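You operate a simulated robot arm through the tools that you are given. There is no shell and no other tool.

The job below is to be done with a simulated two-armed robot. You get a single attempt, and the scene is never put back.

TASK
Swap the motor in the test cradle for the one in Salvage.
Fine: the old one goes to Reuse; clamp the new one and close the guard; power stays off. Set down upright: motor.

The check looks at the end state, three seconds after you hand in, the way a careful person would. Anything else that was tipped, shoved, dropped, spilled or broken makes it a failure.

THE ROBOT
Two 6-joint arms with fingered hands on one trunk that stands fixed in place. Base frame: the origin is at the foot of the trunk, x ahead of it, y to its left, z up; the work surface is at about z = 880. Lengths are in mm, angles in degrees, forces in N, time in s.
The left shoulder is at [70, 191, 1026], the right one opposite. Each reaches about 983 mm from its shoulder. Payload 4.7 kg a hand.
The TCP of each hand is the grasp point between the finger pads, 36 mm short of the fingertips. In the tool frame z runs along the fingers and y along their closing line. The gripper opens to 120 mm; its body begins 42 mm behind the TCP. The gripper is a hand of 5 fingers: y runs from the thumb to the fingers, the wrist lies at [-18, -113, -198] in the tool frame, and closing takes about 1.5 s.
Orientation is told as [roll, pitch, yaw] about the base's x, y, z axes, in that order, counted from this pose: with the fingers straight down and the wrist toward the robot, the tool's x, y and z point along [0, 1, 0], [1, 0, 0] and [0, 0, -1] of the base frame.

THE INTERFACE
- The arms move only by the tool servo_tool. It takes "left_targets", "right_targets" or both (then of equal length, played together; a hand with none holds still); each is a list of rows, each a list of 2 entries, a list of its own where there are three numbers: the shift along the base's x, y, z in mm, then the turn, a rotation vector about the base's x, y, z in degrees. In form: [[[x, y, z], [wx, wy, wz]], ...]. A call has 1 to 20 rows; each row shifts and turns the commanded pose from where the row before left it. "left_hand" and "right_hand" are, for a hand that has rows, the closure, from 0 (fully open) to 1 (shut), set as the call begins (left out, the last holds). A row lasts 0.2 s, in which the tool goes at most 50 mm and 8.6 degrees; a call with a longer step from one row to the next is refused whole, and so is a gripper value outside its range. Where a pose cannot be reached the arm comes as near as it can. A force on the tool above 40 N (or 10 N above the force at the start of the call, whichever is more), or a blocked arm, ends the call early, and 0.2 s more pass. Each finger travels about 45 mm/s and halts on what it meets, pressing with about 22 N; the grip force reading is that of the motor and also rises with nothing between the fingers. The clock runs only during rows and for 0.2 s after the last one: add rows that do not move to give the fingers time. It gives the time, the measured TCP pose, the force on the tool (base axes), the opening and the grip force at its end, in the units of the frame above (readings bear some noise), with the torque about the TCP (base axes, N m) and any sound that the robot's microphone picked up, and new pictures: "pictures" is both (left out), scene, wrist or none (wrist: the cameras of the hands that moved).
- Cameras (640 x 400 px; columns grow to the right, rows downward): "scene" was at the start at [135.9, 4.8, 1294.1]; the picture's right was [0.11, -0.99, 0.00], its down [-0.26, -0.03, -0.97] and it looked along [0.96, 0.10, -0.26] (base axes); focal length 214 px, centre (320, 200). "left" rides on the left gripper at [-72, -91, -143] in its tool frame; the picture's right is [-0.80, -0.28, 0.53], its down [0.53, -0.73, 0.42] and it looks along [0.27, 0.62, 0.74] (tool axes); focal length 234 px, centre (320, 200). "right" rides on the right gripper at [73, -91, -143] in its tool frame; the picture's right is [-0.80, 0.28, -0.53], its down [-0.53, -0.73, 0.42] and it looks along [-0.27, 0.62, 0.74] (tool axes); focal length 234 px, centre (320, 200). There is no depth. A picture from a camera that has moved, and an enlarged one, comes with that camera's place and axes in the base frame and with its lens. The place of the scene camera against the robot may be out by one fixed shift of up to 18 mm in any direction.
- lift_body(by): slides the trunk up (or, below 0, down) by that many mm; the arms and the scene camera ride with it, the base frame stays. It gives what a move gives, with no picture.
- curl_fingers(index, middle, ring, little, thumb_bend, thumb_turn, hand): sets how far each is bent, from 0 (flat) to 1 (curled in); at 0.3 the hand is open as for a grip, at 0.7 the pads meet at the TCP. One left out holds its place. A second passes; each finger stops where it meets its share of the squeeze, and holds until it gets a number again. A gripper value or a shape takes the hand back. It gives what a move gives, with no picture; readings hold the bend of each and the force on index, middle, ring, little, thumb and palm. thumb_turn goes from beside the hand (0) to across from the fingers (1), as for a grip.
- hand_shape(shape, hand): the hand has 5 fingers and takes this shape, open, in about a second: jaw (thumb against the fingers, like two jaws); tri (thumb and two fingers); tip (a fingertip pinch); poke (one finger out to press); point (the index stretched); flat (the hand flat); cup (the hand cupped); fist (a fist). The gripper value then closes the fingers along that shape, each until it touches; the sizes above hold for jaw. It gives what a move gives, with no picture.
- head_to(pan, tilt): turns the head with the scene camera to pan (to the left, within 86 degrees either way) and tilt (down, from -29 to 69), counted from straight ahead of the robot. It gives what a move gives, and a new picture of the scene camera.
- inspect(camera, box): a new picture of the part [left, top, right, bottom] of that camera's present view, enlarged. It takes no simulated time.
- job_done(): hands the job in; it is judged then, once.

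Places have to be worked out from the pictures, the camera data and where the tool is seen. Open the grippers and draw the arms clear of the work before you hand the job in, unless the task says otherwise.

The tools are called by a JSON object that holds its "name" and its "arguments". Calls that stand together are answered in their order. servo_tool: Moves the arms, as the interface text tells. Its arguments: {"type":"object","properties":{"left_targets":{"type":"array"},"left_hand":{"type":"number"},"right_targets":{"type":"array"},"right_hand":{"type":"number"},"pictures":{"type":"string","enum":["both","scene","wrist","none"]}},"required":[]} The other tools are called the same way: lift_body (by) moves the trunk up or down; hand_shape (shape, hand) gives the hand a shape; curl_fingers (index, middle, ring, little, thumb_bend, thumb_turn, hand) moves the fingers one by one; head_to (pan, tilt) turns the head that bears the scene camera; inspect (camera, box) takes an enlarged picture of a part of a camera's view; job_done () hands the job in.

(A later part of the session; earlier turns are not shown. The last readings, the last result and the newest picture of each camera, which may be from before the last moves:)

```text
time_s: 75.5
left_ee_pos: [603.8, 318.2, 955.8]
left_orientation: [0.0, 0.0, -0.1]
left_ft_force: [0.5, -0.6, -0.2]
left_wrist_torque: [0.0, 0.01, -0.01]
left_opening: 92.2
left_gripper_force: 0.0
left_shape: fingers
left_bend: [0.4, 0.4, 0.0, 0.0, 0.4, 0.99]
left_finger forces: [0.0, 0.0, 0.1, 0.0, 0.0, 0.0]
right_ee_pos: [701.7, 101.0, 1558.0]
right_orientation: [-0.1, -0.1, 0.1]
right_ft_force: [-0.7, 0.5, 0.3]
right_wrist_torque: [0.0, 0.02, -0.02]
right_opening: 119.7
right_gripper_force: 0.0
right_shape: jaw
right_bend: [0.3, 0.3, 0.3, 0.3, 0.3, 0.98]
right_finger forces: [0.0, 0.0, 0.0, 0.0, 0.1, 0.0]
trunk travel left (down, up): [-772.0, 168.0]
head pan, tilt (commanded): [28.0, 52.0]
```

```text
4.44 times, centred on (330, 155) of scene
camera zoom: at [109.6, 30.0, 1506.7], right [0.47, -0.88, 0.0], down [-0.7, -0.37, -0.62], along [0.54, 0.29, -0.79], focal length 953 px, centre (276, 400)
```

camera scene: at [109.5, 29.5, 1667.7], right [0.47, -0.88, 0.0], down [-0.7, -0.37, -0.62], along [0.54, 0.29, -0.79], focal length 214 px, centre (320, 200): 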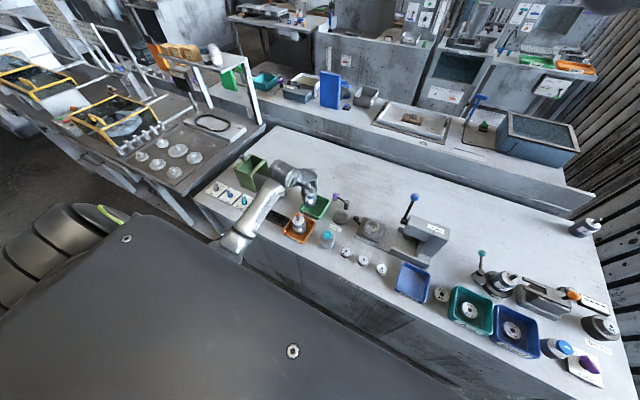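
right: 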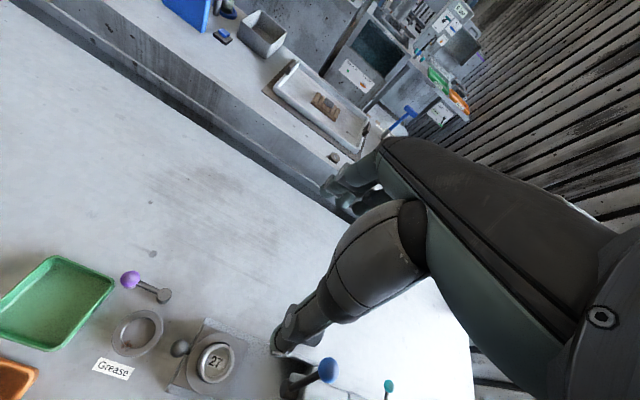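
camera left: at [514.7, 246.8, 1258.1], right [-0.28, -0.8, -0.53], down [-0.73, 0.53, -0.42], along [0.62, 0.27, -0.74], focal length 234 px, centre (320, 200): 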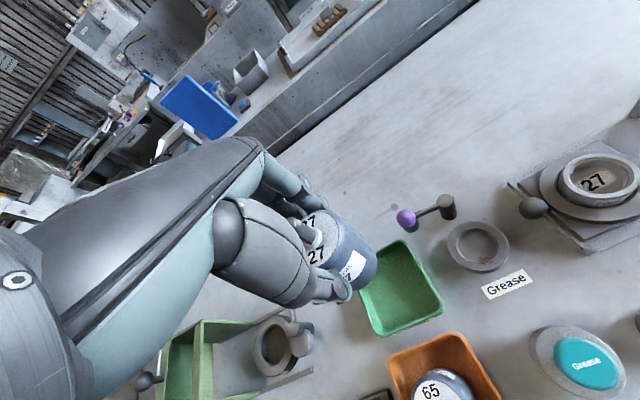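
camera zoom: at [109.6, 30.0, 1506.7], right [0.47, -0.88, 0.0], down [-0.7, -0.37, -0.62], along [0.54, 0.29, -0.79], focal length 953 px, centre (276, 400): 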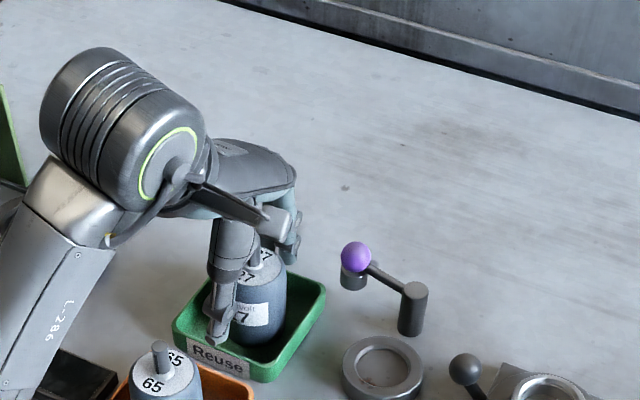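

Motor 27 stands upright in Reuse and the hand is open. I raise the trunk 150 mm to clear it vertically.

{"name": "lift_body", "arguments": {"by": 150}}

{"name": "inspect", "arguments": {"camera": "left", "box": [0, 0, 640, 400]}}

{"name": "inspect", "arguments": {"camera": "scene", "box": [240, 120, 400, 260]}}

```text
time_s: 77.3
left_ee_pos: [606.2, 319.4, 1104.0]
left_orientation: [-0.1, 0.0, -0.2]
left_ft_force: [-0.4, 0.1, -0.3]
left_wrist_torque: [0.03, 0.01, 0.0]
left_opening: 92.6
left_gripper_force: 0.0
left_shape: fingers
left_bend: [0.4, 0.4, 0.0, 0.0, 0.4, 0.99]
left_finger forces: [0.1, 0.0, 0.1, 0.0, 0.1, 0.1]
right_ee_pos: [700.7, 101.2, 1707.8]
right_orientation: [0.1, 0.0, 0.1]
right_ft_force: [0.2, 0.1, 0.6]
right_wrist_torque: [-0.02, 0.0, 0.01]
right_opening: 119.9
right_gripper_force: 0.0
right_shape: jaw
right_bend: [0.3, 0.3, 0.3, 0.3, 0.3, 0.98]
right_finger forces: [0.1, 0.1, 0.0, 0.1, 0.0, 0.0]
trunk travel left (down, up): [-922.0, 18.0]
head pan, tilt (commanded): [28.0, 52.0]
```

```text
1.00 times, centred on (320, 200) of left (not enlarged: the box is as wide or as high as the picture)
camera zoom: at [514.3, 246.5, 1247.2], right [-0.28, -0.8, -0.53], down [-0.73, 0.53, -0.42], along [0.62, 0.27, -0.74], focal length 234 px, centre (320, 200)
```

zoom: 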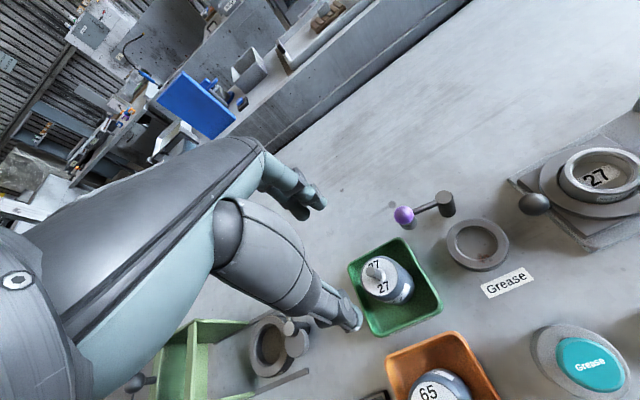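

```text
2.86 times, centred on (320, 190) of scene
camera zoom: at [109.7, 30.1, 1656.6], right [0.47, -0.88, 0.0], down [-0.7, -0.37, -0.62], along [0.54, 0.29, -0.79], focal length 613 px, centre (320, 229)
```

zoom: 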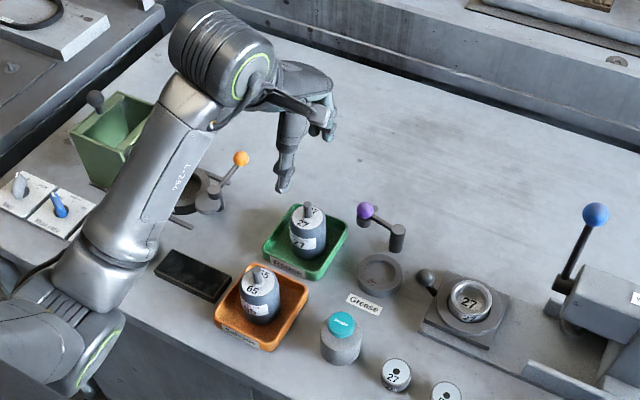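

Reuse looks right: motor 27 upright in the tray's middle. I now test how far the left hand can come back toward Salvage at this height.

{"name": "servo_tool", "arguments": {"left_targets": [[[-15, 0, 0], [0, 0, 0]], [[-15, 0, 0], [0, 0, 0]], [[-15, 0, 0], [0, 0, 0]], [[0, 0, 0], [0, 0, 0]]], "pictures": "none"}}

```text
time_s: 78.3
left_ee_pos: [559.7, 319.4, 1106.0]
left_orientation: [0.0, 0.0, 0.0]
left_ft_force: [-0.6, 0.0, -0.3]
left_wrist_torque: [0.02, -0.03, 0.02]
left_opening: 92.4
left_gripper_force: 0.0
left_shape: fingers
left_bend: [0.4, 0.4, 0.0, 0.0, 0.4, 0.99]
left_finger forces: [0.1, 0.0, 0.1, 0.0, 0.1, 0.0]
right_ee_pos: [700.7, 101.6, 1708.5]
right_orientation: [-0.1, -0.1, 0.0]
right_ft_force: [0.1, -0.1, 0.5]
right_wrist_torque: [-0.01, -0.01, 0.02]
right_opening: 120.0
right_gripper_force: 0.0
right_shape: jaw
right_bend: [0.3, 0.3, 0.3, 0.3, 0.3, 0.98]
right_finger forces: [0.0, 0.0, 0.0, 0.0, 0.0, 0.1]
trunk travel left (down, up): [-922.0, 18.0]
head pan, tilt (commanded): [28.0, 52.0]
```

No flags at x=560. I continue back.

{"name": "servo_tool", "arguments": {"left_targets": [[[-15, 0, 0], [0, 0, 0]], [[-15, 0, 0], [0, 0, 0]], [[-15, 0, 0], [0, 0, 0]], [[-15, 0, 0], [0, 0, 0]], [[0, 0, 0], [0, 0, 0]]], "pictures": "wrist"}}

```text
time_s: 79.5
left_ee_pos: [499.5, 319.4, 1104.6]
left_orientation: [0.0, 0.1, -0.2]
left_ft_force: [0.0, 0.0, -0.3]
left_wrist_torque: [-0.03, 0.0, 0.01]
left_opening: 92.7
left_gripper_force: 0.1
left_shape: fingers
left_bend: [0.4, 0.4, 0.0, 0.0, 0.4, 0.99]
left_finger forces: [0.0, 0.0, 0.0, 0.0, 0.0, 0.0]
right_ee_pos: [700.7, 102.6, 1709.8]
right_orientation: [0.0, 0.0, 0.0]
right_ft_force: [-0.1, 0.4, -0.3]
right_wrist_torque: [0.0, 0.04, -0.02]
right_opening: 119.9
right_gripper_force: 0.0
right_shape: jaw
right_bend: [0.3, 0.3, 0.3, 0.3, 0.3, 0.98]
right_finger forces: [0.0, 0.1, 0.1, 0.1, 0.1, 0.0]
trunk travel left (down, up): [-922.0, 18.0]
head pan, tilt (commanded): [28.0, 52.0]
camera left: at [408.7, 246.0, 1247.9], right [-0.28, -0.8, -0.53], down [-0.73, 0.53, -0.42], along [0.62, 0.27, -0.74], focal length 234 px, centre (320, 200)
```

left: 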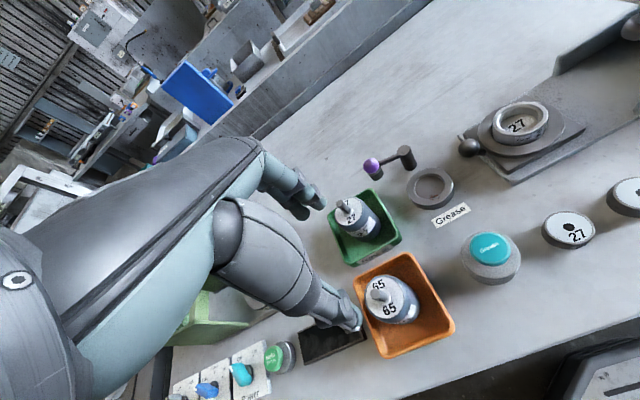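

The left hand reaches x=500 with no flag, so it can serve Salvage too. I enlarge the Salvage motor from here to locate it.

{"name": "inspect", "arguments": {"camera": "left", "box": [320, 230, 480, 370]}}

{"name": "servo_tool", "arguments": {"left_targets": [[[-10, -3, 0], [0, 0, 0]], [[-12, -3, 0], [0, 0, 0]], [[0, 0, 0], [0, 0, 0]]], "pictures": "none"}}

{"name": "inspect", "arguments": {"camera": "left", "box": [320, 210, 480, 350]}}

```text
2.86 times, centred on (400, 300) of left
camera zoom: at [408.7, 246.0, 1247.9], right [-0.28, -0.8, -0.53], down [-0.73, 0.53, -0.42], along [0.62, 0.27, -0.74], focal length 669 px, centre (91, -86)
```

zoom: 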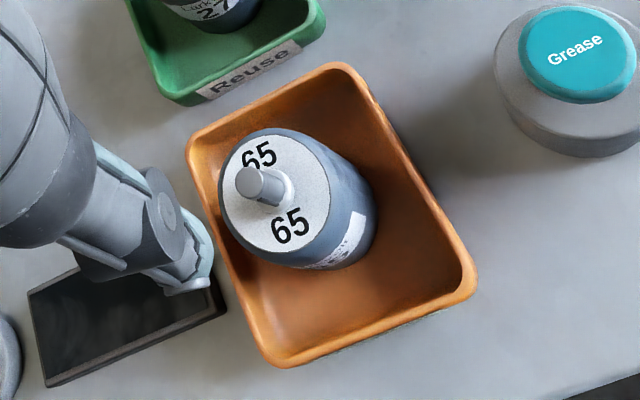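

```text
time_s: 80.3
left_ee_pos: [477.9, 313.6, 1104.3]
left_orientation: [0.0, 0.1, 0.0]
left_ft_force: [0.5, 0.4, 0.1]
left_wrist_torque: [0.02, -0.01, -0.01]
left_opening: 92.8
left_gripper_force: 0.0
left_shape: fingers
left_bend: [0.4, 0.4, 0.0, 0.0, 0.4, 0.99]
left_finger forces: [0.0, 0.0, 0.1, 0.1, 0.0, 0.0]
right_ee_pos: [702.0, 99.8, 1708.0]
right_orientation: [-0.1, 0.0, 0.0]
right_ft_force: [-0.4, -0.7, 0.3]
right_wrist_torque: [0.02, 0.03, 0.01]
right_opening: 120.2
right_gripper_force: 0.2
right_shape: jaw
right_bend: [0.3, 0.3, 0.3, 0.3, 0.3, 0.98]
right_finger forces: [0.1, 0.0, 0.1, 0.0, 0.0, 0.0]
trunk travel left (down, up): [-922.0, 18.0]
head pan, tilt (commanded): [28.0, 52.0]
```

```text
2.86 times, centred on (400, 280) of left
camera zoom: at [387.1, 240.4, 1248.0], right [-0.28, -0.8, -0.53], down [-0.73, 0.53, -0.42], along [0.62, 0.26, -0.74], focal length 669 px, centre (91, -29)
```

zoom: 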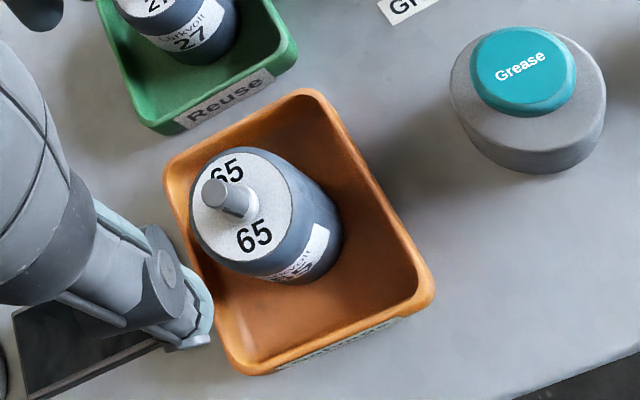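

Both views agree that motor 65 stands at (474, 321) with its top near z 953. I align over it and set all fingers to a moderate opening.

{"name": "servo_tool", "arguments": {"left_targets": [[[-2, 4, 0], [0, 0, 0]], [[-2, 3.7, 0], [0, 0, 0]], [[0, 0, 0], [0, 0, 0]]], "pictures": "none"}}

{"name": "curl_fingers", "arguments": {"hand": "left", "index": 0.36, "middle": 0.36, "ring": 0.36, "little": 0.36, "thumb_bend": 0.36, "thumb_turn": 1.0}}

{"name": "inspect", "arguments": {"camera": "left", "box": [260, 170, 460, 345]}}

```text
time_s: 81.1
left_ee_pos: [474.7, 320.5, 1105.8]
left_orientation: [0.0, 0.0, -0.1]
left_ft_force: [-1.1, 0.6, 0.3]
left_wrist_torque: [0.01, 0.0, 0.01]
left_opening: 92.7
left_gripper_force: 0.1
left_shape: fingers
left_bend: [0.4, 0.4, 0.0, 0.0, 0.4, 0.99]
left_finger forces: [0.1, 0.0, 0.0, 0.1, 0.0, 0.0]
right_ee_pos: [701.1, 100.4, 1709.7]
right_orientation: [-0.1, 0.0, 0.0]
right_ft_force: [0.2, -0.8, 0.4]
right_wrist_torque: [-0.02, 0.01, -0.04]
right_opening: 119.4
right_gripper_force: 0.1
right_shape: jaw
right_bend: [0.3, 0.3, 0.3, 0.3, 0.3, 0.98]
right_finger forces: [0.1, 0.0, 0.0, 0.0, 0.0, 0.1]
trunk travel left (down, up): [-922.0, 18.0]
head pan, tilt (commanded): [28.0, 52.0]
```

```text
time_s: 82.1
left_ee_pos: [474.0, 320.5, 1104.7]
left_orientation: [-0.1, 0.0, -0.1]
left_ft_force: [-0.4, -0.3, -0.3]
left_wrist_torque: [0.0, -0.02, 0.0]
left_opening: 104.4
left_gripper_force: 0.2
left_shape: fingers
left_bend: [0.36, 0.36, 0.36, 0.36, 0.36, 0.98]
left_finger forces: [0.0, 0.0, 0.1, 0.0, 0.1, 0.0]
right_ee_pos: [701.3, 101.0, 1708.8]
right_orientation: [0.0, -0.1, 0.0]
right_ft_force: [-0.2, -0.8, -1.0]
right_wrist_torque: [0.0, 0.0, 0.01]
right_opening: 119.9
right_gripper_force: 0.1
right_shape: jaw
right_bend: [0.3, 0.3, 0.3, 0.3, 0.3, 0.98]
right_finger forces: [0.0, 0.1, 0.0, 0.0, 0.0, 0.1]
trunk travel left (down, up): [-922.0, 18.0]
head pan, tilt (commanded): [28.0, 52.0]
```

```text
2.29 times, centred on (360, 258) of left
camera zoom: at [382.5, 248.7, 1247.6], right [-0.28, -0.8, -0.53], down [-0.73, 0.53, -0.42], along [0.62, 0.27, -0.74], focal length 535 px, centre (229, 69)
```

zoom: 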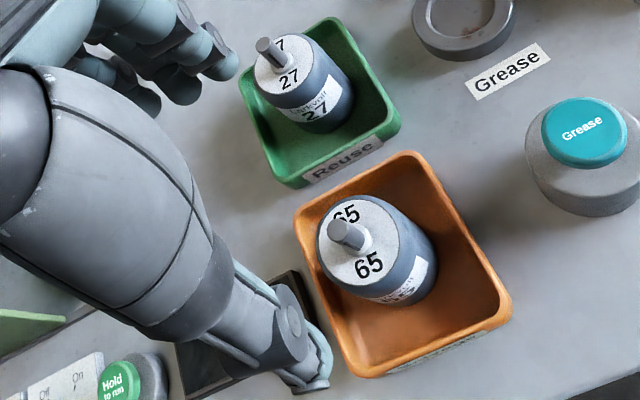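

Aligned. I lower the trunk 100 mm and check.

{"name": "lift_body", "arguments": {"by": -100}}

{"name": "inspect", "arguments": {"camera": "left", "box": [220, 130, 460, 330]}}

{"name": "inspect", "arguments": {"camera": "scene", "box": [220, 110, 380, 250]}}

```text
time_s: 83.4
left_ee_pos: [473.2, 322.9, 1004.3]
left_orientation: [-0.1, 0.1, -0.1]
left_ft_force: [-0.3, 0.6, 0.4]
left_wrist_torque: [0.0, 0.01, 0.02]
left_opening: 104.3
left_gripper_force: 0.1
left_shape: fingers
left_bend: [0.36, 0.36, 0.36, 0.36, 0.36, 0.98]
left_finger forces: [0.0, 0.0, 0.1, 0.0, 0.0, 0.1]
right_ee_pos: [700.1, 99.8, 1607.9]
right_orientation: [-0.1, 0.0, 0.0]
right_ft_force: [0.0, -0.2, -0.1]
right_wrist_torque: [-0.03, 0.0, 0.0]
right_opening: 119.6
right_gripper_force: 0.0
right_shape: jaw
right_bend: [0.3, 0.3, 0.3, 0.3, 0.3, 0.98]
right_finger forces: [0.1, 0.0, 0.0, 0.1, 0.1, 0.0]
trunk travel left (down, up): [-822.0, 118.0]
head pan, tilt (commanded): [28.0, 52.0]
```

```text
2.00 times, centred on (340, 230) of left
camera zoom: at [382.4, 248.6, 1147.7], right [-0.28, -0.8, -0.53], down [-0.73, 0.53, -0.42], along [0.62, 0.27, -0.74], focal length 468 px, centre (280, 140)
```

zoom: 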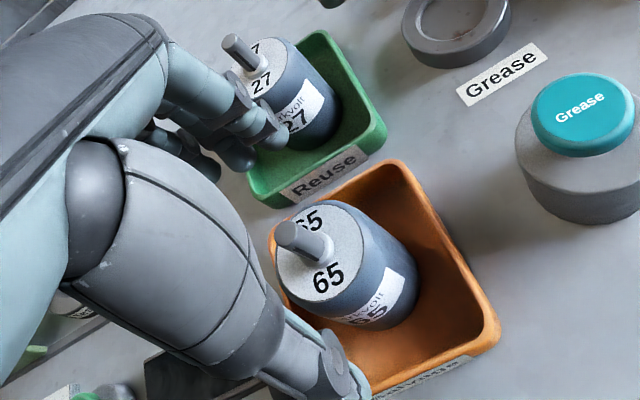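

```text
2.86 times, centred on (300, 180) of scene
camera zoom: at [109.4, 30.0, 1556.8], right [0.47, -0.88, 0.0], down [-0.7, -0.37, -0.62], along [0.54, 0.29, -0.79], focal length 613 px, centre (377, 257)
```

zoom: 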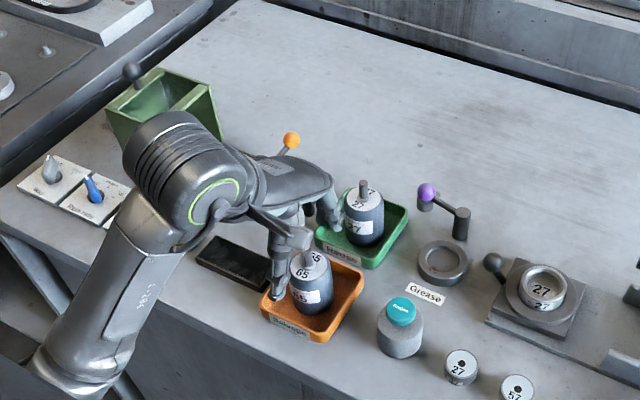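

Fingers straddle the motor; the outer fingertips are close to the Reuse motor, so I narrow the opening a little before the last descent.

{"name": "curl_fingers", "arguments": {"hand": "left", "index": 0.42, "middle": 0.42, "ring": 0.44, "little": 0.44, "thumb_bend": 0.41}}

{"name": "lift_body", "arguments": {"by": -30}}

{"name": "inspect", "arguments": {"camera": "left", "box": [220, 130, 460, 330]}}

{"name": "inspect", "arguments": {"camera": "scene", "box": [270, 130, 370, 220]}}

```text
time_s: 84.4
left_ee_pos: [475.0, 321.7, 1004.2]
left_orientation: [0.1, 0.0, 0.0]
left_ft_force: [-0.4, 0.6, 0.4]
left_wrist_torque: [0.0, -0.01, -0.01]
left_opening: 89.2
left_gripper_force: 0.1
left_shape: fingers
left_bend: [0.42, 0.42, 0.44, 0.44, 0.41, 0.99]
left_finger forces: [0.0, 0.0, 0.0, 0.0, 0.0, 0.0]
right_ee_pos: [701.9, 101.3, 1609.0]
right_orientation: [0.0, 0.0, 0.1]
right_ft_force: [0.0, -0.1, 0.3]
right_wrist_torque: [0.02, -0.01, 0.01]
right_opening: 119.8
right_gripper_force: 0.0
right_shape: jaw
right_bend: [0.3, 0.3, 0.3, 0.3, 0.3, 0.98]
right_finger forces: [0.0, 0.0, 0.0, 0.1, 0.0, 0.0]
trunk travel left (down, up): [-822.0, 118.0]
head pan, tilt (commanded): [28.0, 52.0]
```

```text
time_s: 85.2
left_ee_pos: [473.2, 321.4, 974.5]
left_orientation: [0.0, 0.1, -0.1]
left_ft_force: [0.3, 0.2, 0.3]
left_wrist_torque: [-0.01, 0.02, 0.02]
left_opening: 89.0
left_gripper_force: 0.1
left_shape: fingers
left_bend: [0.42, 0.42, 0.44, 0.44, 0.41, 0.99]
left_finger forces: [0.1, 0.1, 0.0, 0.0, 0.0, 0.0]
right_ee_pos: [700.2, 101.3, 1579.9]
right_orientation: [0.0, 0.1, 0.0]
right_ft_force: [0.2, 0.3, -0.6]
right_wrist_torque: [-0.01, 0.01, 0.01]
right_opening: 120.1
right_gripper_force: 0.0
right_shape: jaw
right_bend: [0.3, 0.3, 0.3, 0.3, 0.3, 0.98]
right_finger forces: [0.1, 0.0, 0.0, 0.1, 0.1, 0.0]
trunk travel left (down, up): [-792.0, 148.0]
head pan, tilt (commanded): [28.0, 52.0]
```

```text
2.00 times, centred on (340, 230) of left
camera zoom: at [382.3, 248.5, 1117.7], right [-0.28, -0.8, -0.53], down [-0.73, 0.53, -0.42], along [0.62, 0.27, -0.74], focal length 468 px, centre (280, 140)
```

zoom: 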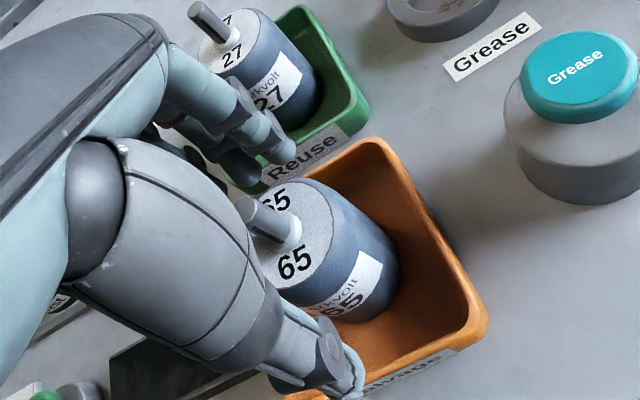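

```text
4.44 times, centred on (320, 175) of scene
camera zoom: at [109.2, 29.9, 1526.7], right [0.47, -0.88, 0.0], down [-0.7, -0.37, -0.62], along [0.54, 0.29, -0.79], focal length 953 px, centre (320, 311)
```

zoom: 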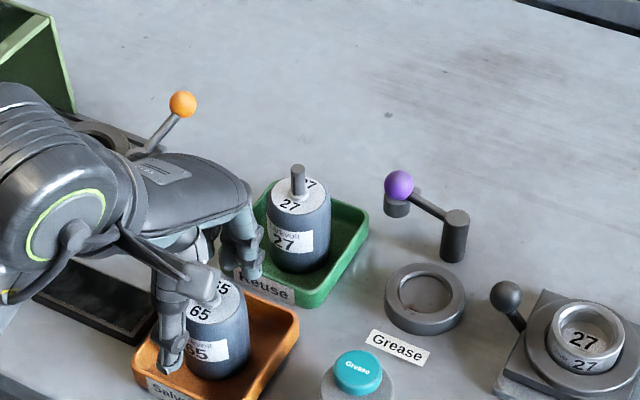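

Clearance is fine. I lower 15 mm more to z≈960 and close thumb, index and middle on motor 65.

{"name": "lift_body", "arguments": {"by": -15}}

{"name": "curl_fingers", "arguments": {"hand": "left", "index": 0.85, "middle": 0.85, "thumb_bend": 0.85}}

{"name": "inspect", "arguments": {"camera": "left", "box": [220, 130, 460, 330]}}

{"name": "inspect", "arguments": {"camera": "scene", "box": [270, 130, 370, 220]}}

```text
time_s: 85.8
left_ee_pos: [473.6, 321.7, 959.8]
left_orientation: [0.0, 0.0, -0.1]
left_ft_force: [0.3, 0.9, -0.3]
left_wrist_torque: [-0.01, -0.01, 0.01]
left_opening: 89.1
left_gripper_force: 0.1
left_shape: fingers
left_bend: [0.42, 0.42, 0.44, 0.44, 0.41, 0.99]
left_finger forces: [0.0, 0.0, 0.0, 0.1, 0.0, 0.1]
right_ee_pos: [701.1, 100.8, 1564.0]
right_orientation: [-0.1, 0.0, 0.1]
right_ft_force: [-0.3, -0.2, 0.7]
right_wrist_torque: [-0.03, -0.04, -0.03]
right_opening: 119.9
right_gripper_force: 0.1
right_shape: jaw
right_bend: [0.3, 0.3, 0.3, 0.3, 0.3, 0.98]
right_finger forces: [0.1, 0.0, 0.1, 0.0, 0.1, 0.1]
trunk travel left (down, up): [-777.0, 163.0]
head pan, tilt (commanded): [28.0, 52.0]
```

```text
time_s: 86.8
left_ee_pos: [474.9, 321.0, 958.9]
left_orientation: [0.0, 0.1, 0.0]
left_ft_force: [0.2, 1.6, 1.6]
left_wrist_torque: [0.1, -0.15, 0.02]
left_opening: 50.5
left_gripper_force: 15.9
left_shape: fingers
left_bend: [0.56, 0.58, 0.44, 0.44, 0.56, 1.0]
left_finger forces: [7.7, 7.8, 0.1, 0.0, 16.2, 0.1]
right_ee_pos: [700.8, 101.0, 1564.2]
right_orientation: [-0.1, 0.1, 0.1]
right_ft_force: [0.3, 0.6, 0.7]
right_wrist_torque: [-0.01, -0.01, 0.0]
right_opening: 119.7
right_gripper_force: 0.0
right_shape: jaw
right_bend: [0.3, 0.3, 0.3, 0.3, 0.3, 0.98]
right_finger forces: [0.0, 0.1, 0.0, 0.0, 0.1, 0.0]
trunk travel left (down, up): [-777.0, 163.0]
head pan, tilt (commanded): [28.0, 52.0]
```

```text
2.00 times, centred on (340, 230) of left
camera zoom: at [382.3, 248.8, 1102.7], right [-0.28, -0.8, -0.53], down [-0.73, 0.53, -0.42], along [0.62, 0.27, -0.74], focal length 468 px, centre (280, 140)
```

zoom: 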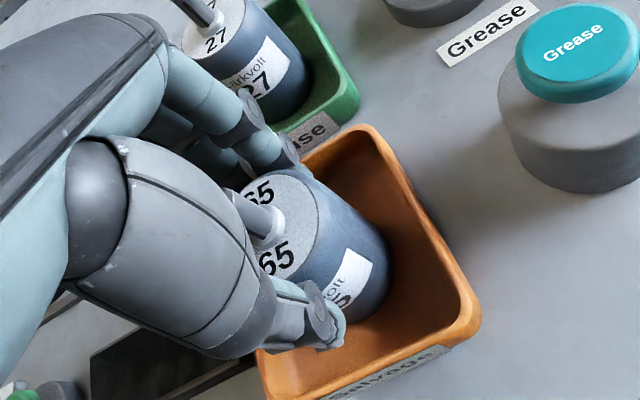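

```text
4.44 times, centred on (320, 175) of scene
camera zoom: at [109.2, 30.2, 1511.7], right [0.47, -0.88, 0.0], down [-0.7, -0.37, -0.62], along [0.54, 0.29, -0.79], focal length 953 px, centre (320, 311)
```

zoom: 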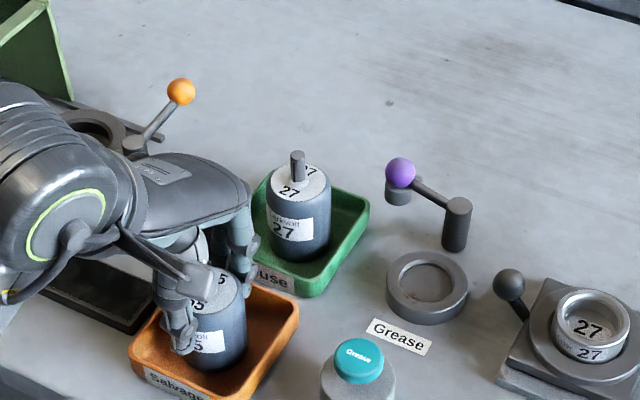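

Motor 65 is gripped (16 N). I lift it out by raising the trunk.

{"name": "lift_body", "arguments": {"by": 20}}

{"name": "lift_body", "arguments": {"by": 130}}

{"name": "inspect", "arguments": {"camera": "left", "box": [220, 130, 460, 330]}}

{"name": "inspect", "arguments": {"camera": "scene", "box": [220, 110, 380, 250]}}

```text
time_s: 87.5
left_ee_pos: [474.1, 320.6, 980.0]
left_orientation: [-0.1, 0.1, -0.1]
left_ft_force: [0.5, 0.3, -4.4]
left_wrist_torque: [0.0, -0.02, 0.03]
left_opening: 50.6
left_gripper_force: 14.4
left_shape: fingers
left_bend: [0.56, 0.58, 0.44, 0.44, 0.56, 1.0]
left_finger forces: [7.2, 6.9, 0.1, 0.0, 15.3, 0.1]
right_ee_pos: [702.0, 101.3, 1583.6]
right_orientation: [-0.1, 0.0, 0.1]
right_ft_force: [0.4, 0.5, 0.6]
right_wrist_torque: [0.01, 0.01, -0.01]
right_opening: 119.8
right_gripper_force: 0.0
right_shape: jaw
right_bend: [0.3, 0.3, 0.3, 0.3, 0.3, 0.98]
right_finger forces: [0.1, 0.1, 0.1, 0.0, 0.1, 0.0]
trunk travel left (down, up): [-797.0, 143.0]
head pan, tilt (commanded): [28.0, 52.0]
```

```text
time_s: 89.0
left_ee_pos: [472.7, 321.4, 1109.6]
left_orientation: [0.0, 0.0, -0.1]
left_ft_force: [0.6, -0.5, -5.0]
left_wrist_torque: [0.03, -0.03, -0.01]
left_opening: 50.7
left_gripper_force: 14.8
left_shape: fingers
left_bend: [0.56, 0.58, 0.44, 0.44, 0.56, 1.0]
left_finger forces: [7.3, 6.8, 0.0, 0.0, 15.3, 0.1]
right_ee_pos: [701.5, 101.1, 1713.8]
right_orientation: [0.0, 0.0, 0.1]
right_ft_force: [0.0, -0.2, -0.3]
right_wrist_torque: [-0.01, -0.01, 0.02]
right_opening: 119.8
right_gripper_force: 0.0
right_shape: jaw
right_bend: [0.3, 0.3, 0.3, 0.3, 0.3, 0.98]
right_finger forces: [0.0, 0.0, 0.0, 0.0, 0.0, 0.1]
trunk travel left (down, up): [-927.0, 13.0]
head pan, tilt (commanded): [28.0, 52.0]
```

```text
2.00 times, centred on (340, 230) of left
camera zoom: at [383.1, 248.9, 1252.2], right [-0.28, -0.8, -0.53], down [-0.73, 0.53, -0.42], along [0.62, 0.26, -0.74], focal length 468 px, centre (280, 140)
```

zoom: 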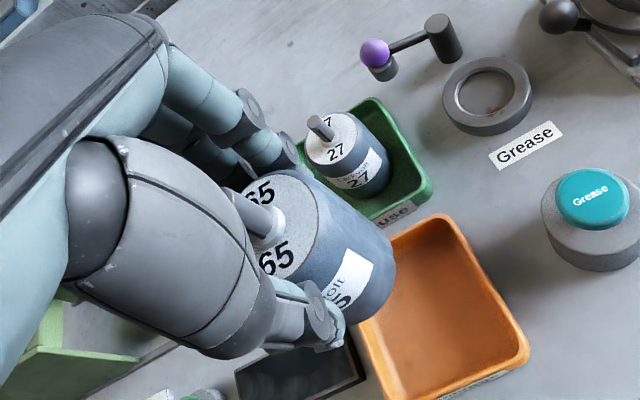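

```text
2.86 times, centred on (300, 180) of scene
camera zoom: at [110.2, 30.4, 1661.5], right [0.47, -0.88, 0.0], down [-0.7, -0.37, -0.61], along [0.54, 0.29, -0.79], focal length 613 px, centre (377, 257)
```

zoom: 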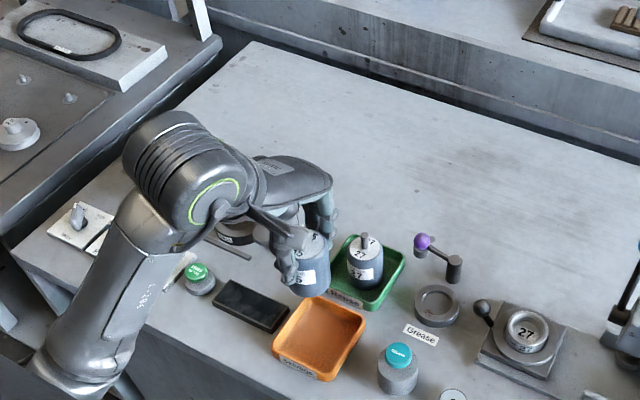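

Motor 65 is held and upright. I straighten ring and little out of the way, then carry it to above the cradle.

{"name": "curl_fingers", "arguments": {"hand": "left", "ring": 0.0, "little": 0.0}}

{"name": "servo_tool", "arguments": {"left_targets": [[[16, 20, 0], [0, 0, 0]], [[17, 28, 0], [0, 0, 0]], [[17, 29, 0], [0, 0, 0]], [[17, 29, 0], [0, 0, 0]], [[17, 29, 0], [0, 0, 0]], [[17, 29, 0], [0, 0, 0]], [[16, 28, 0], [0, 0, 0]], [[10, 22, 0], [0, 0, 0]], [[6, 16, 0], [0, 0, 0]], [[0, 0, 0], [0, 0, 0]]], "pictures": "both"}}

```text
time_s: 90.0
left_ee_pos: [474.0, 322.8, 1110.2]
left_orientation: [0.1, 0.0, -0.1]
left_ft_force: [-0.2, -0.5, -5.1]
left_wrist_torque: [-0.01, 0.01, 0.0]
left_opening: 50.6
left_gripper_force: 15.1
left_shape: fingers
left_bend: [0.56, 0.58, 0.0, 0.0, 0.56, 1.0]
left_finger forces: [7.1, 6.8, 0.1, 0.1, 15.4, 0.0]
right_ee_pos: [702.1, 101.1, 1713.0]
right_orientation: [0.0, 0.0, 0.0]
right_ft_force: [-0.3, -0.2, -0.4]
right_wrist_torque: [-0.03, 0.0, 0.01]
right_opening: 119.6
right_gripper_force: 0.0
right_shape: jaw
right_bend: [0.3, 0.3, 0.3, 0.3, 0.3, 0.98]
right_finger forces: [0.0, 0.0, 0.0, 0.0, 0.0, 0.0]
trunk travel left (down, up): [-927.0, 13.0]
head pan, tilt (commanded): [28.0, 52.0]
```

```text
time_s: 92.2
left_ee_pos: [607.8, 551.6, 1109.7]
left_orientation: [0.0, 0.0, -0.1]
left_ft_force: [0.1, 0.3, -5.3]
left_wrist_torque: [0.0, -0.01, -0.04]
left_opening: 50.4
left_gripper_force: 14.5
left_shape: fingers
left_bend: [0.56, 0.58, 0.0, 0.0, 0.56, 1.0]
left_finger forces: [7.3, 7.0, 0.0, 0.0, 14.7, 0.0]
right_ee_pos: [701.0, 101.0, 1714.4]
right_orientation: [0.1, 0.0, 0.1]
right_ft_force: [-0.5, 0.1, 0.0]
right_wrist_torque: [-0.04, 0.02, -0.02]
right_opening: 119.8
right_gripper_force: 0.0
right_shape: jaw
right_bend: [0.3, 0.3, 0.3, 0.3, 0.3, 0.98]
right_finger forces: [0.1, 0.0, 0.0, 0.1, 0.0, 0.1]
trunk travel left (down, up): [-927.0, 13.0]
head pan, tilt (commanded): [28.0, 52.0]
camera scene: at [110.2, 30.4, 1661.6], right [0.47, -0.88, 0.0], down [-0.7, -0.37, -0.62], along [0.54, 0.29, -0.79], focal length 214 px, centre (320, 200)
camera left: at [516.4, 479.8, 1251.2], right [-0.28, -0.8, -0.53], down [-0.73, 0.53, -0.42], along [0.62, 0.26, -0.74], focal length 234 px, centre (320, 200)
```

scene: 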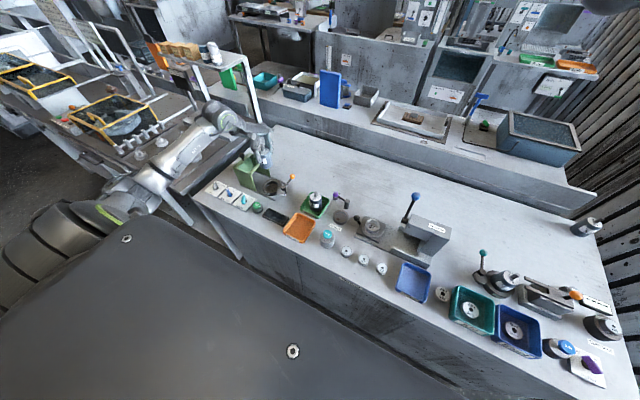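
left: 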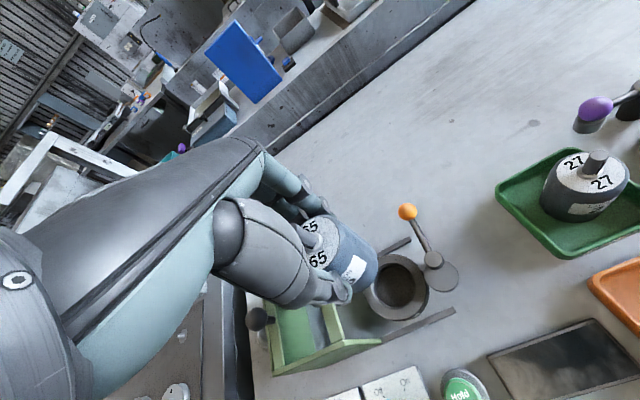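

Above the cradle. I enlarge the empty cradle to measure the recess centre.

{"name": "inspect", "arguments": {"camera": "left", "box": [340, 200, 480, 340]}}

```text
2.86 times, centred on (410, 270) of left
camera zoom: at [516.4, 479.8, 1251.2], right [-0.28, -0.8, -0.53], down [-0.73, 0.53, -0.42], along [0.62, 0.26, -0.74], focal length 669 px, centre (63, 0)
```

zoom: 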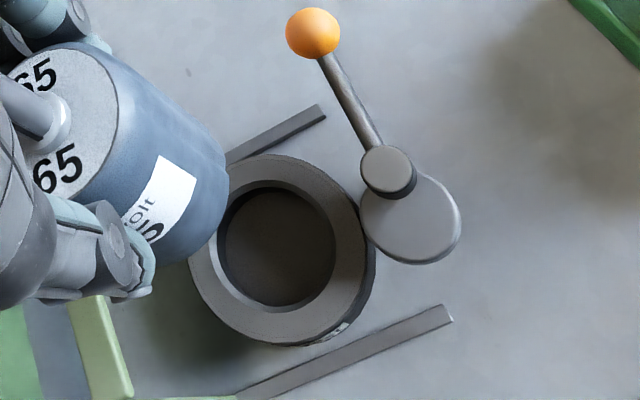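

To judge how motor 65 sits in the hand compared with motor 27, I take the same crop as I had for motor 27.

{"name": "inspect", "arguments": {"camera": "left", "box": [280, 160, 520, 360]}}

{"name": "inspect", "arguments": {"camera": "scene", "box": [220, 110, 320, 210]}}

```text
2.00 times, centred on (400, 260) of left
camera zoom: at [516.4, 479.8, 1251.2], right [-0.28, -0.8, -0.53], down [-0.73, 0.53, -0.42], along [0.62, 0.26, -0.74], focal length 468 px, centre (160, 80)
```

zoom: 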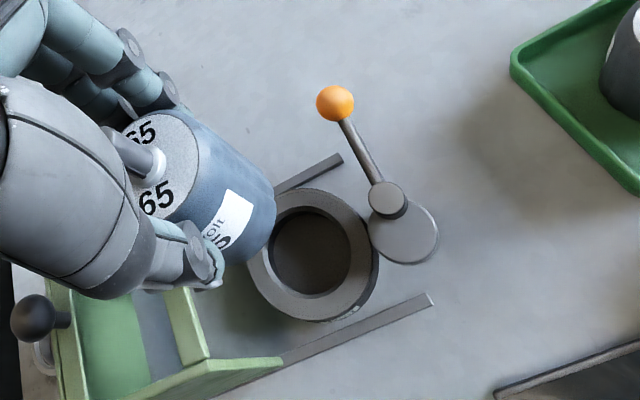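

```text
4.00 times, centred on (270, 160) of scene
camera zoom: at [110.2, 30.4, 1661.6], right [0.47, -0.88, 0.0], down [-0.7, -0.37, -0.62], along [0.54, 0.29, -0.79], focal length 858 px, centre (520, 360)
```

zoom: 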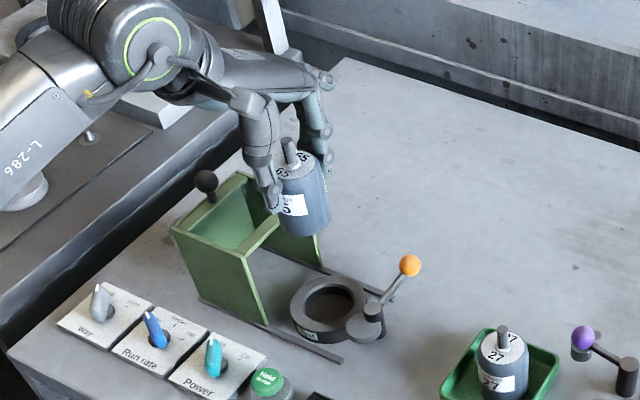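

Motor 65 sits about 1.5 mm toward −x and 2 mm toward +y in the hand compared with motor 27, and the recess centre is a bit −y of the clamped motor. I correct to about (608.4, 548) and lower by the trunk to just above the recess.

{"name": "servo_tool", "arguments": {"left_targets": [[[0.6, -3.6, 0], [0, 0, 0]], [[0, 0, 0], [0, 0, 0]]], "pictures": "none"}}

{"name": "lift_body", "arguments": {"by": -115}}

{"name": "inspect", "arguments": {"camera": "left", "box": [260, 150, 440, 330]}}

{"name": "inspect", "arguments": {"camera": "scene", "box": [230, 110, 310, 190]}}

```text
time_s: 92.8
left_ee_pos: [607.3, 548.3, 1108.1]
left_orientation: [-0.1, 0.0, -0.1]
left_ft_force: [0.3, 0.2, -5.2]
left_wrist_torque: [-0.01, 0.01, -0.03]
left_opening: 50.5
left_gripper_force: 14.9
left_shape: fingers
left_bend: [0.56, 0.58, 0.0, 0.0, 0.56, 1.0]
left_finger forces: [7.3, 7.0, 0.1, 0.0, 14.4, 0.0]
right_ee_pos: [700.6, 101.0, 1714.1]
right_orientation: [0.0, 0.0, 0.0]
right_ft_force: [-0.8, -0.5, 0.0]
right_wrist_torque: [-0.03, 0.01, 0.05]
right_opening: 119.9
right_gripper_force: 0.1
right_shape: jaw
right_bend: [0.3, 0.3, 0.3, 0.3, 0.3, 0.98]
right_finger forces: [0.0, 0.0, 0.1, 0.0, 0.0, 0.0]
trunk travel left (down, up): [-927.0, 13.0]
head pan, tilt (commanded): [28.0, 52.0]
```

```text
time_s: 94.3
left_ee_pos: [609.0, 548.8, 993.3]
left_orientation: [0.0, 0.0, 0.0]
left_ft_force: [0.7, -0.1, -4.2]
left_wrist_torque: [0.01, -0.03, -0.02]
left_opening: 50.4
left_gripper_force: 14.9
left_shape: fingers
left_bend: [0.56, 0.58, 0.0, 0.0, 0.56, 1.0]
left_finger forces: [7.3, 7.0, 0.0, 0.0, 14.6, 0.0]
right_ee_pos: [701.8, 102.4, 1599.6]
right_orientation: [0.0, 0.0, 0.1]
right_ft_force: [0.1, 0.7, 0.6]
right_wrist_torque: [-0.03, 0.01, 0.01]
right_opening: 119.8
right_gripper_force: 0.1
right_shape: jaw
right_bend: [0.3, 0.3, 0.3, 0.3, 0.3, 0.98]
right_finger forces: [0.1, 0.1, 0.0, 0.1, 0.1, 0.0]
trunk travel left (down, up): [-812.0, 128.0]
head pan, tilt (commanded): [28.0, 52.0]
```

```text
2.22 times, centred on (350, 240) of left
camera zoom: at [516.5, 475.9, 1136.2], right [-0.28, -0.8, -0.53], down [-0.73, 0.53, -0.42], along [0.62, 0.26, -0.74], focal length 520 px, centre (253, 111)
```

zoom: 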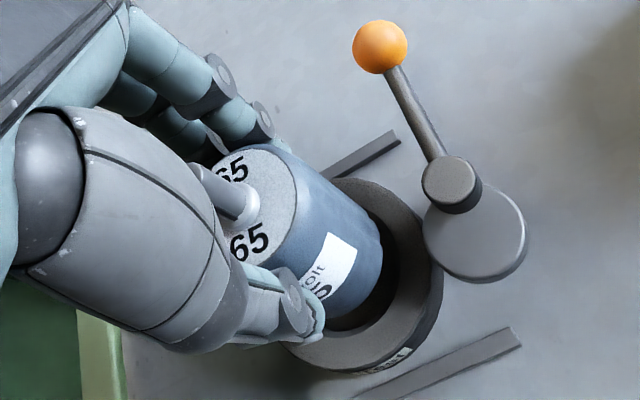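

```text
5.00 times, centred on (270, 150) of scene
camera zoom: at [109.9, 30.5, 1546.7], right [0.47, -0.88, 0.0], down [-0.7, -0.37, -0.62], along [0.54, 0.29, -0.79], focal length 1072 px, centre (570, 450)
```

zoom: 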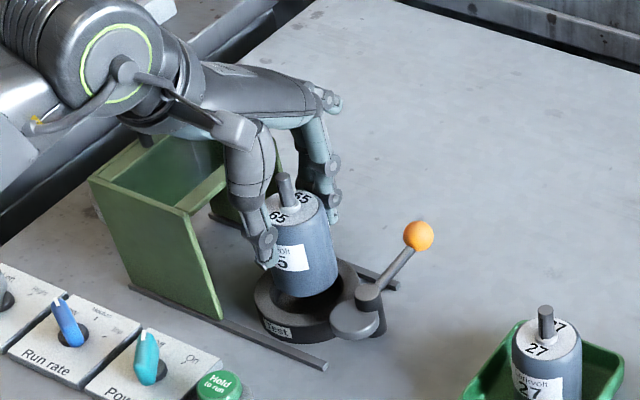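

The motor looks centred over the recess. I creep down with the trunk and watch for early contact, which would mean landing on the ring (TCP ≈ 975).

{"name": "lift_body", "arguments": {"by": -12}}

{"name": "lift_body", "arguments": {"by": -4}}

{"name": "lift_body", "arguments": {"by": -2}}

{"name": "inspect", "arguments": {"camera": "left", "box": [260, 150, 440, 330]}}

```text
time_s: 94.9
left_ee_pos: [607.6, 549.2, 981.9]
left_orientation: [-0.1, 0.2, -0.1]
left_ft_force: [0.7, 0.0, -4.2]
left_wrist_torque: [0.01, -0.04, 0.01]
left_opening: 50.4
left_gripper_force: 14.9
left_shape: fingers
left_bend: [0.56, 0.58, 0.0, 0.0, 0.56, 1.0]
left_finger forces: [7.3, 7.0, 0.0, 0.0, 14.6, 0.0]
right_ee_pos: [701.0, 102.2, 1586.2]
right_orientation: [0.0, 0.0, 0.0]
right_ft_force: [0.3, -0.1, -0.1]
right_wrist_torque: [0.01, -0.02, 0.01]
right_opening: 119.9
right_gripper_force: 0.1
right_shape: jaw
right_bend: [0.3, 0.3, 0.3, 0.3, 0.3, 0.98]
right_finger forces: [0.0, 0.0, 0.1, 0.0, 0.1, 0.0]
trunk travel left (down, up): [-800.0, 140.0]
head pan, tilt (commanded): [28.0, 52.0]
```

```text
time_s: 95.4
left_ee_pos: [608.1, 549.5, 977.6]
left_orientation: [0.0, 0.1, -0.2]
left_ft_force: [0.6, 0.8, -4.5]
left_wrist_torque: [-0.02, 0.01, 0.05]
left_opening: 50.4
left_gripper_force: 14.5
left_shape: fingers
left_bend: [0.56, 0.58, 0.0, 0.0, 0.56, 1.0]
left_finger forces: [7.2, 7.1, 0.1, 0.0, 14.6, 0.1]
right_ee_pos: [702.2, 103.2, 1582.2]
right_orientation: [0.0, 0.0, 0.1]
right_ft_force: [0.8, 0.8, 0.1]
right_wrist_torque: [0.0, -0.04, -0.02]
right_opening: 119.9
right_gripper_force: 0.1
right_shape: jaw
right_bend: [0.3, 0.3, 0.3, 0.3, 0.3, 0.98]
right_finger forces: [0.0, 0.0, 0.0, 0.1, 0.0, 0.1]
trunk travel left (down, up): [-796.0, 144.0]
head pan, tilt (commanded): [28.0, 52.0]
```

```text
time_s: 95.9
left_ee_pos: [608.6, 548.7, 976.4]
left_orientation: [0.1, 0.0, -0.2]
left_ft_force: [1.2, 3.5, 0.9]
left_wrist_torque: [0.02, -0.02, -0.02]
left_opening: 50.5
left_gripper_force: 15.0
left_shape: fingers
left_bend: [0.56, 0.58, 0.0, 0.0, 0.56, 1.0]
left_finger forces: [7.1, 8.2, 0.0, 0.1, 15.3, 0.1]
right_ee_pos: [701.6, 101.8, 1581.3]
right_orientation: [0.1, 0.1, 0.0]
right_ft_force: [-0.1, -0.8, -0.3]
right_wrist_torque: [-0.03, -0.02, 0.02]
right_opening: 119.8
right_gripper_force: 0.1
right_shape: jaw
right_bend: [0.3, 0.3, 0.3, 0.3, 0.3, 0.98]
right_finger forces: [0.1, 0.1, 0.0, 0.0, 0.1, 0.0]
trunk travel left (down, up): [-794.0, 146.0]
head pan, tilt (commanded): [28.0, 52.0]
```

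```text
2.22 times, centred on (350, 240) of left
camera zoom: at [516.4, 476.3, 1118.4], right [-0.28, -0.8, -0.53], down [-0.73, 0.53, -0.42], along [0.62, 0.27, -0.74], focal length 520 px, centre (253, 111)
```

zoom: 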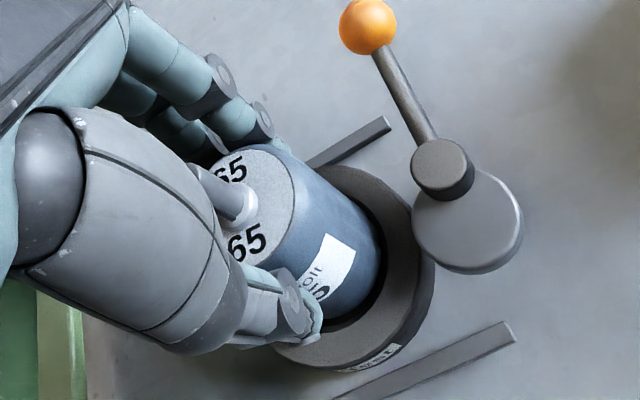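

Contact came at z≈976 with +3.5 N along y: the ring's −y side chamfer is pushing the motor toward +y. I raise 3 mm, shift +2.5 mm in y and 0.7 mm in x, and try again.

{"name": "lift_body", "arguments": {"by": 3}}

{"name": "servo_tool", "arguments": {"left_targets": [[[0.7, 2.5, 0], [0, 0, 0]], [[0, 0, 0], [0, 0, 0]]], "pictures": "none"}}

{"name": "lift_body", "arguments": {"by": -3}}

{"name": "lift_body", "arguments": {"by": -2}}

```text
time_s: 96.5
left_ee_pos: [608.4, 548.1, 977.8]
left_orientation: [-0.1, 0.2, -0.1]
left_ft_force: [0.6, 0.4, -4.0]
left_wrist_torque: [0.02, -0.01, -0.01]
left_opening: 50.6
left_gripper_force: 14.3
left_shape: fingers
left_bend: [0.56, 0.58, 0.0, 0.0, 0.56, 1.0]
left_finger forces: [7.4, 7.1, 0.0, 0.1, 14.7, 0.0]
right_ee_pos: [701.8, 101.8, 1584.4]
right_orientation: [0.0, -0.1, 0.0]
right_ft_force: [0.5, 0.1, 0.1]
right_wrist_torque: [-0.01, 0.0, -0.03]
right_opening: 119.9
right_gripper_force: 0.1
right_shape: jaw
right_bend: [0.3, 0.3, 0.3, 0.3, 0.3, 0.98]
right_finger forces: [0.1, 0.1, 0.0, 0.0, 0.0, 0.0]
trunk travel left (down, up): [-797.0, 143.0]
head pan, tilt (commanded): [28.0, 52.0]
```

```text
time_s: 97.1
left_ee_pos: [608.5, 549.9, 977.8]
left_orientation: [0.0, 0.0, -0.1]
left_ft_force: [0.1, -0.3, -3.8]
left_wrist_torque: [0.01, -0.01, -0.01]
left_opening: 50.6
left_gripper_force: 14.3
left_shape: fingers
left_bend: [0.56, 0.58, 0.0, 0.0, 0.56, 1.0]
left_finger forces: [7.4, 7.0, 0.0, 0.1, 14.7, 0.0]
right_ee_pos: [701.5, 103.2, 1584.3]
right_orientation: [0.0, 0.0, 0.0]
right_ft_force: [0.2, -0.5, 0.5]
right_wrist_torque: [0.01, -0.03, 0.01]
right_opening: 119.7
right_gripper_force: 0.0
right_shape: jaw
right_bend: [0.3, 0.3, 0.3, 0.3, 0.3, 0.98]
right_finger forces: [0.0, 0.0, 0.0, 0.0, 0.1, 0.0]
trunk travel left (down, up): [-797.0, 143.0]
head pan, tilt (commanded): [28.0, 52.0]
```

```text
time_s: 97.6
left_ee_pos: [609.2, 550.8, 975.0]
left_orientation: [0.0, 0.0, -0.1]
left_ft_force: [1.2, 0.7, -4.6]
left_wrist_torque: [-0.03, 0.0, 0.01]
left_opening: 50.6
left_gripper_force: 14.2
left_shape: fingers
left_bend: [0.56, 0.58, 0.0, 0.0, 0.56, 1.0]
left_finger forces: [7.3, 7.0, 0.0, 0.0, 14.5, 0.0]
right_ee_pos: [702.1, 102.1, 1580.4]
right_orientation: [0.1, 0.0, 0.1]
right_ft_force: [-0.4, 0.0, 0.6]
right_wrist_torque: [0.0, 0.0, 0.02]
right_opening: 119.7
right_gripper_force: 0.0
right_shape: jaw
right_bend: [0.3, 0.3, 0.3, 0.3, 0.3, 0.98]
right_finger forces: [0.0, 0.0, 0.0, 0.0, 0.0, 0.1]
trunk travel left (down, up): [-794.0, 146.0]
head pan, tilt (commanded): [28.0, 52.0]
```

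```text
time_s: 98.1
left_ee_pos: [608.2, 551.4, 973.9]
left_orientation: [0.1, 0.1, -0.1]
left_ft_force: [0.3, 0.3, -4.7]
left_wrist_torque: [-0.01, -0.01, 0.01]
left_opening: 50.3
left_gripper_force: 14.2
left_shape: fingers
left_bend: [0.56, 0.58, 0.0, 0.0, 0.56, 1.0]
left_finger forces: [7.4, 7.0, 0.1, 0.0, 14.5, 0.0]
right_ee_pos: [702.2, 103.0, 1578.6]
right_orientation: [0.0, 0.2, 0.1]
right_ft_force: [-0.3, 0.0, -0.2]
right_wrist_torque: [0.0, -0.01, 0.02]
right_opening: 119.6
right_gripper_force: 0.1
right_shape: jaw
right_bend: [0.3, 0.3, 0.3, 0.3, 0.3, 0.98]
right_finger forces: [0.0, 0.0, 0.1, 0.1, 0.1, 0.0]
trunk travel left (down, up): [-792.0, 148.0]
head pan, tilt (commanded): [28.0, 52.0]
```

Now it passes below the earlier contact height with no force change. I keep creeping down.

{"name": "lift_body", "arguments": {"by": -3}}

{"name": "lift_body", "arguments": {"by": -3}}

{"name": "lift_body", "arguments": {"by": -3}}

```text
time_s: 98.6
left_ee_pos: [609.1, 551.5, 970.4]
left_orientation: [0.1, 0.1, -0.1]
left_ft_force: [0.1, 0.5, -4.0]
left_wrist_torque: [0.02, -0.05, 0.02]
left_opening: 50.3
left_gripper_force: 14.2
left_shape: fingers
left_bend: [0.56, 0.58, 0.0, 0.0, 0.56, 1.0]
left_finger forces: [7.4, 7.0, 0.1, 0.1, 14.5, 0.0]
right_ee_pos: [701.5, 102.0, 1576.3]
right_orientation: [-0.1, 0.1, 0.0]
right_ft_force: [1.1, -0.4, -0.1]
right_wrist_torque: [0.01, 0.01, -0.02]
right_opening: 119.9
right_gripper_force: 0.1
right_shape: jaw
right_bend: [0.3, 0.3, 0.3, 0.3, 0.3, 0.98]
right_finger forces: [0.1, 0.0, 0.0, 0.1, 0.0, 0.0]
trunk travel left (down, up): [-789.0, 151.0]
head pan, tilt (commanded): [28.0, 52.0]
```

```text
time_s: 99.1
left_ee_pos: [607.8, 552.5, 967.4]
left_orientation: [-0.1, 0.0, -0.2]
left_ft_force: [-0.3, -0.5, -4.6]
left_wrist_torque: [0.0, -0.03, 0.01]
left_opening: 50.6
left_gripper_force: 14.4
left_shape: fingers
left_bend: [0.56, 0.58, 0.0, 0.0, 0.56, 1.0]
left_finger forces: [7.4, 7.1, 0.0, 0.0, 14.4, 0.0]
right_ee_pos: [701.1, 102.6, 1573.1]
right_orientation: [0.0, 0.0, 0.0]
right_ft_force: [0.5, 0.2, 0.9]
right_wrist_torque: [-0.02, 0.01, -0.01]
right_opening: 119.9
right_gripper_force: 0.0
right_shape: jaw
right_bend: [0.3, 0.3, 0.3, 0.3, 0.3, 0.98]
right_finger forces: [0.0, 0.0, 0.1, 0.0, 0.0, 0.0]
trunk travel left (down, up): [-786.0, 154.0]
head pan, tilt (commanded): [28.0, 52.0]
```

```text
time_s: 99.7
left_ee_pos: [609.0, 551.4, 963.7]
left_orientation: [0.0, 0.1, 0.0]
left_ft_force: [-0.1, -0.2, -5.2]
left_wrist_torque: [0.0, -0.02, 0.0]
left_opening: 50.5
left_gripper_force: 14.6
left_shape: fingers
left_bend: [0.56, 0.58, 0.0, 0.0, 0.56, 1.0]
left_finger forces: [7.5, 7.0, 0.0, 0.1, 14.5, 0.1]
right_ee_pos: [701.8, 101.3, 1569.4]
right_orientation: [-0.1, 0.1, 0.0]
right_ft_force: [-0.3, 1.0, -0.6]
right_wrist_torque: [-0.03, 0.0, -0.03]
right_opening: 119.8
right_gripper_force: 0.1
right_shape: jaw
right_bend: [0.3, 0.3, 0.3, 0.3, 0.3, 0.98]
right_finger forces: [0.0, 0.0, 0.0, 0.0, 0.0, 0.1]
trunk travel left (down, up): [-783.0, 157.0]
head pan, tilt (commanded): [28.0, 52.0]
```

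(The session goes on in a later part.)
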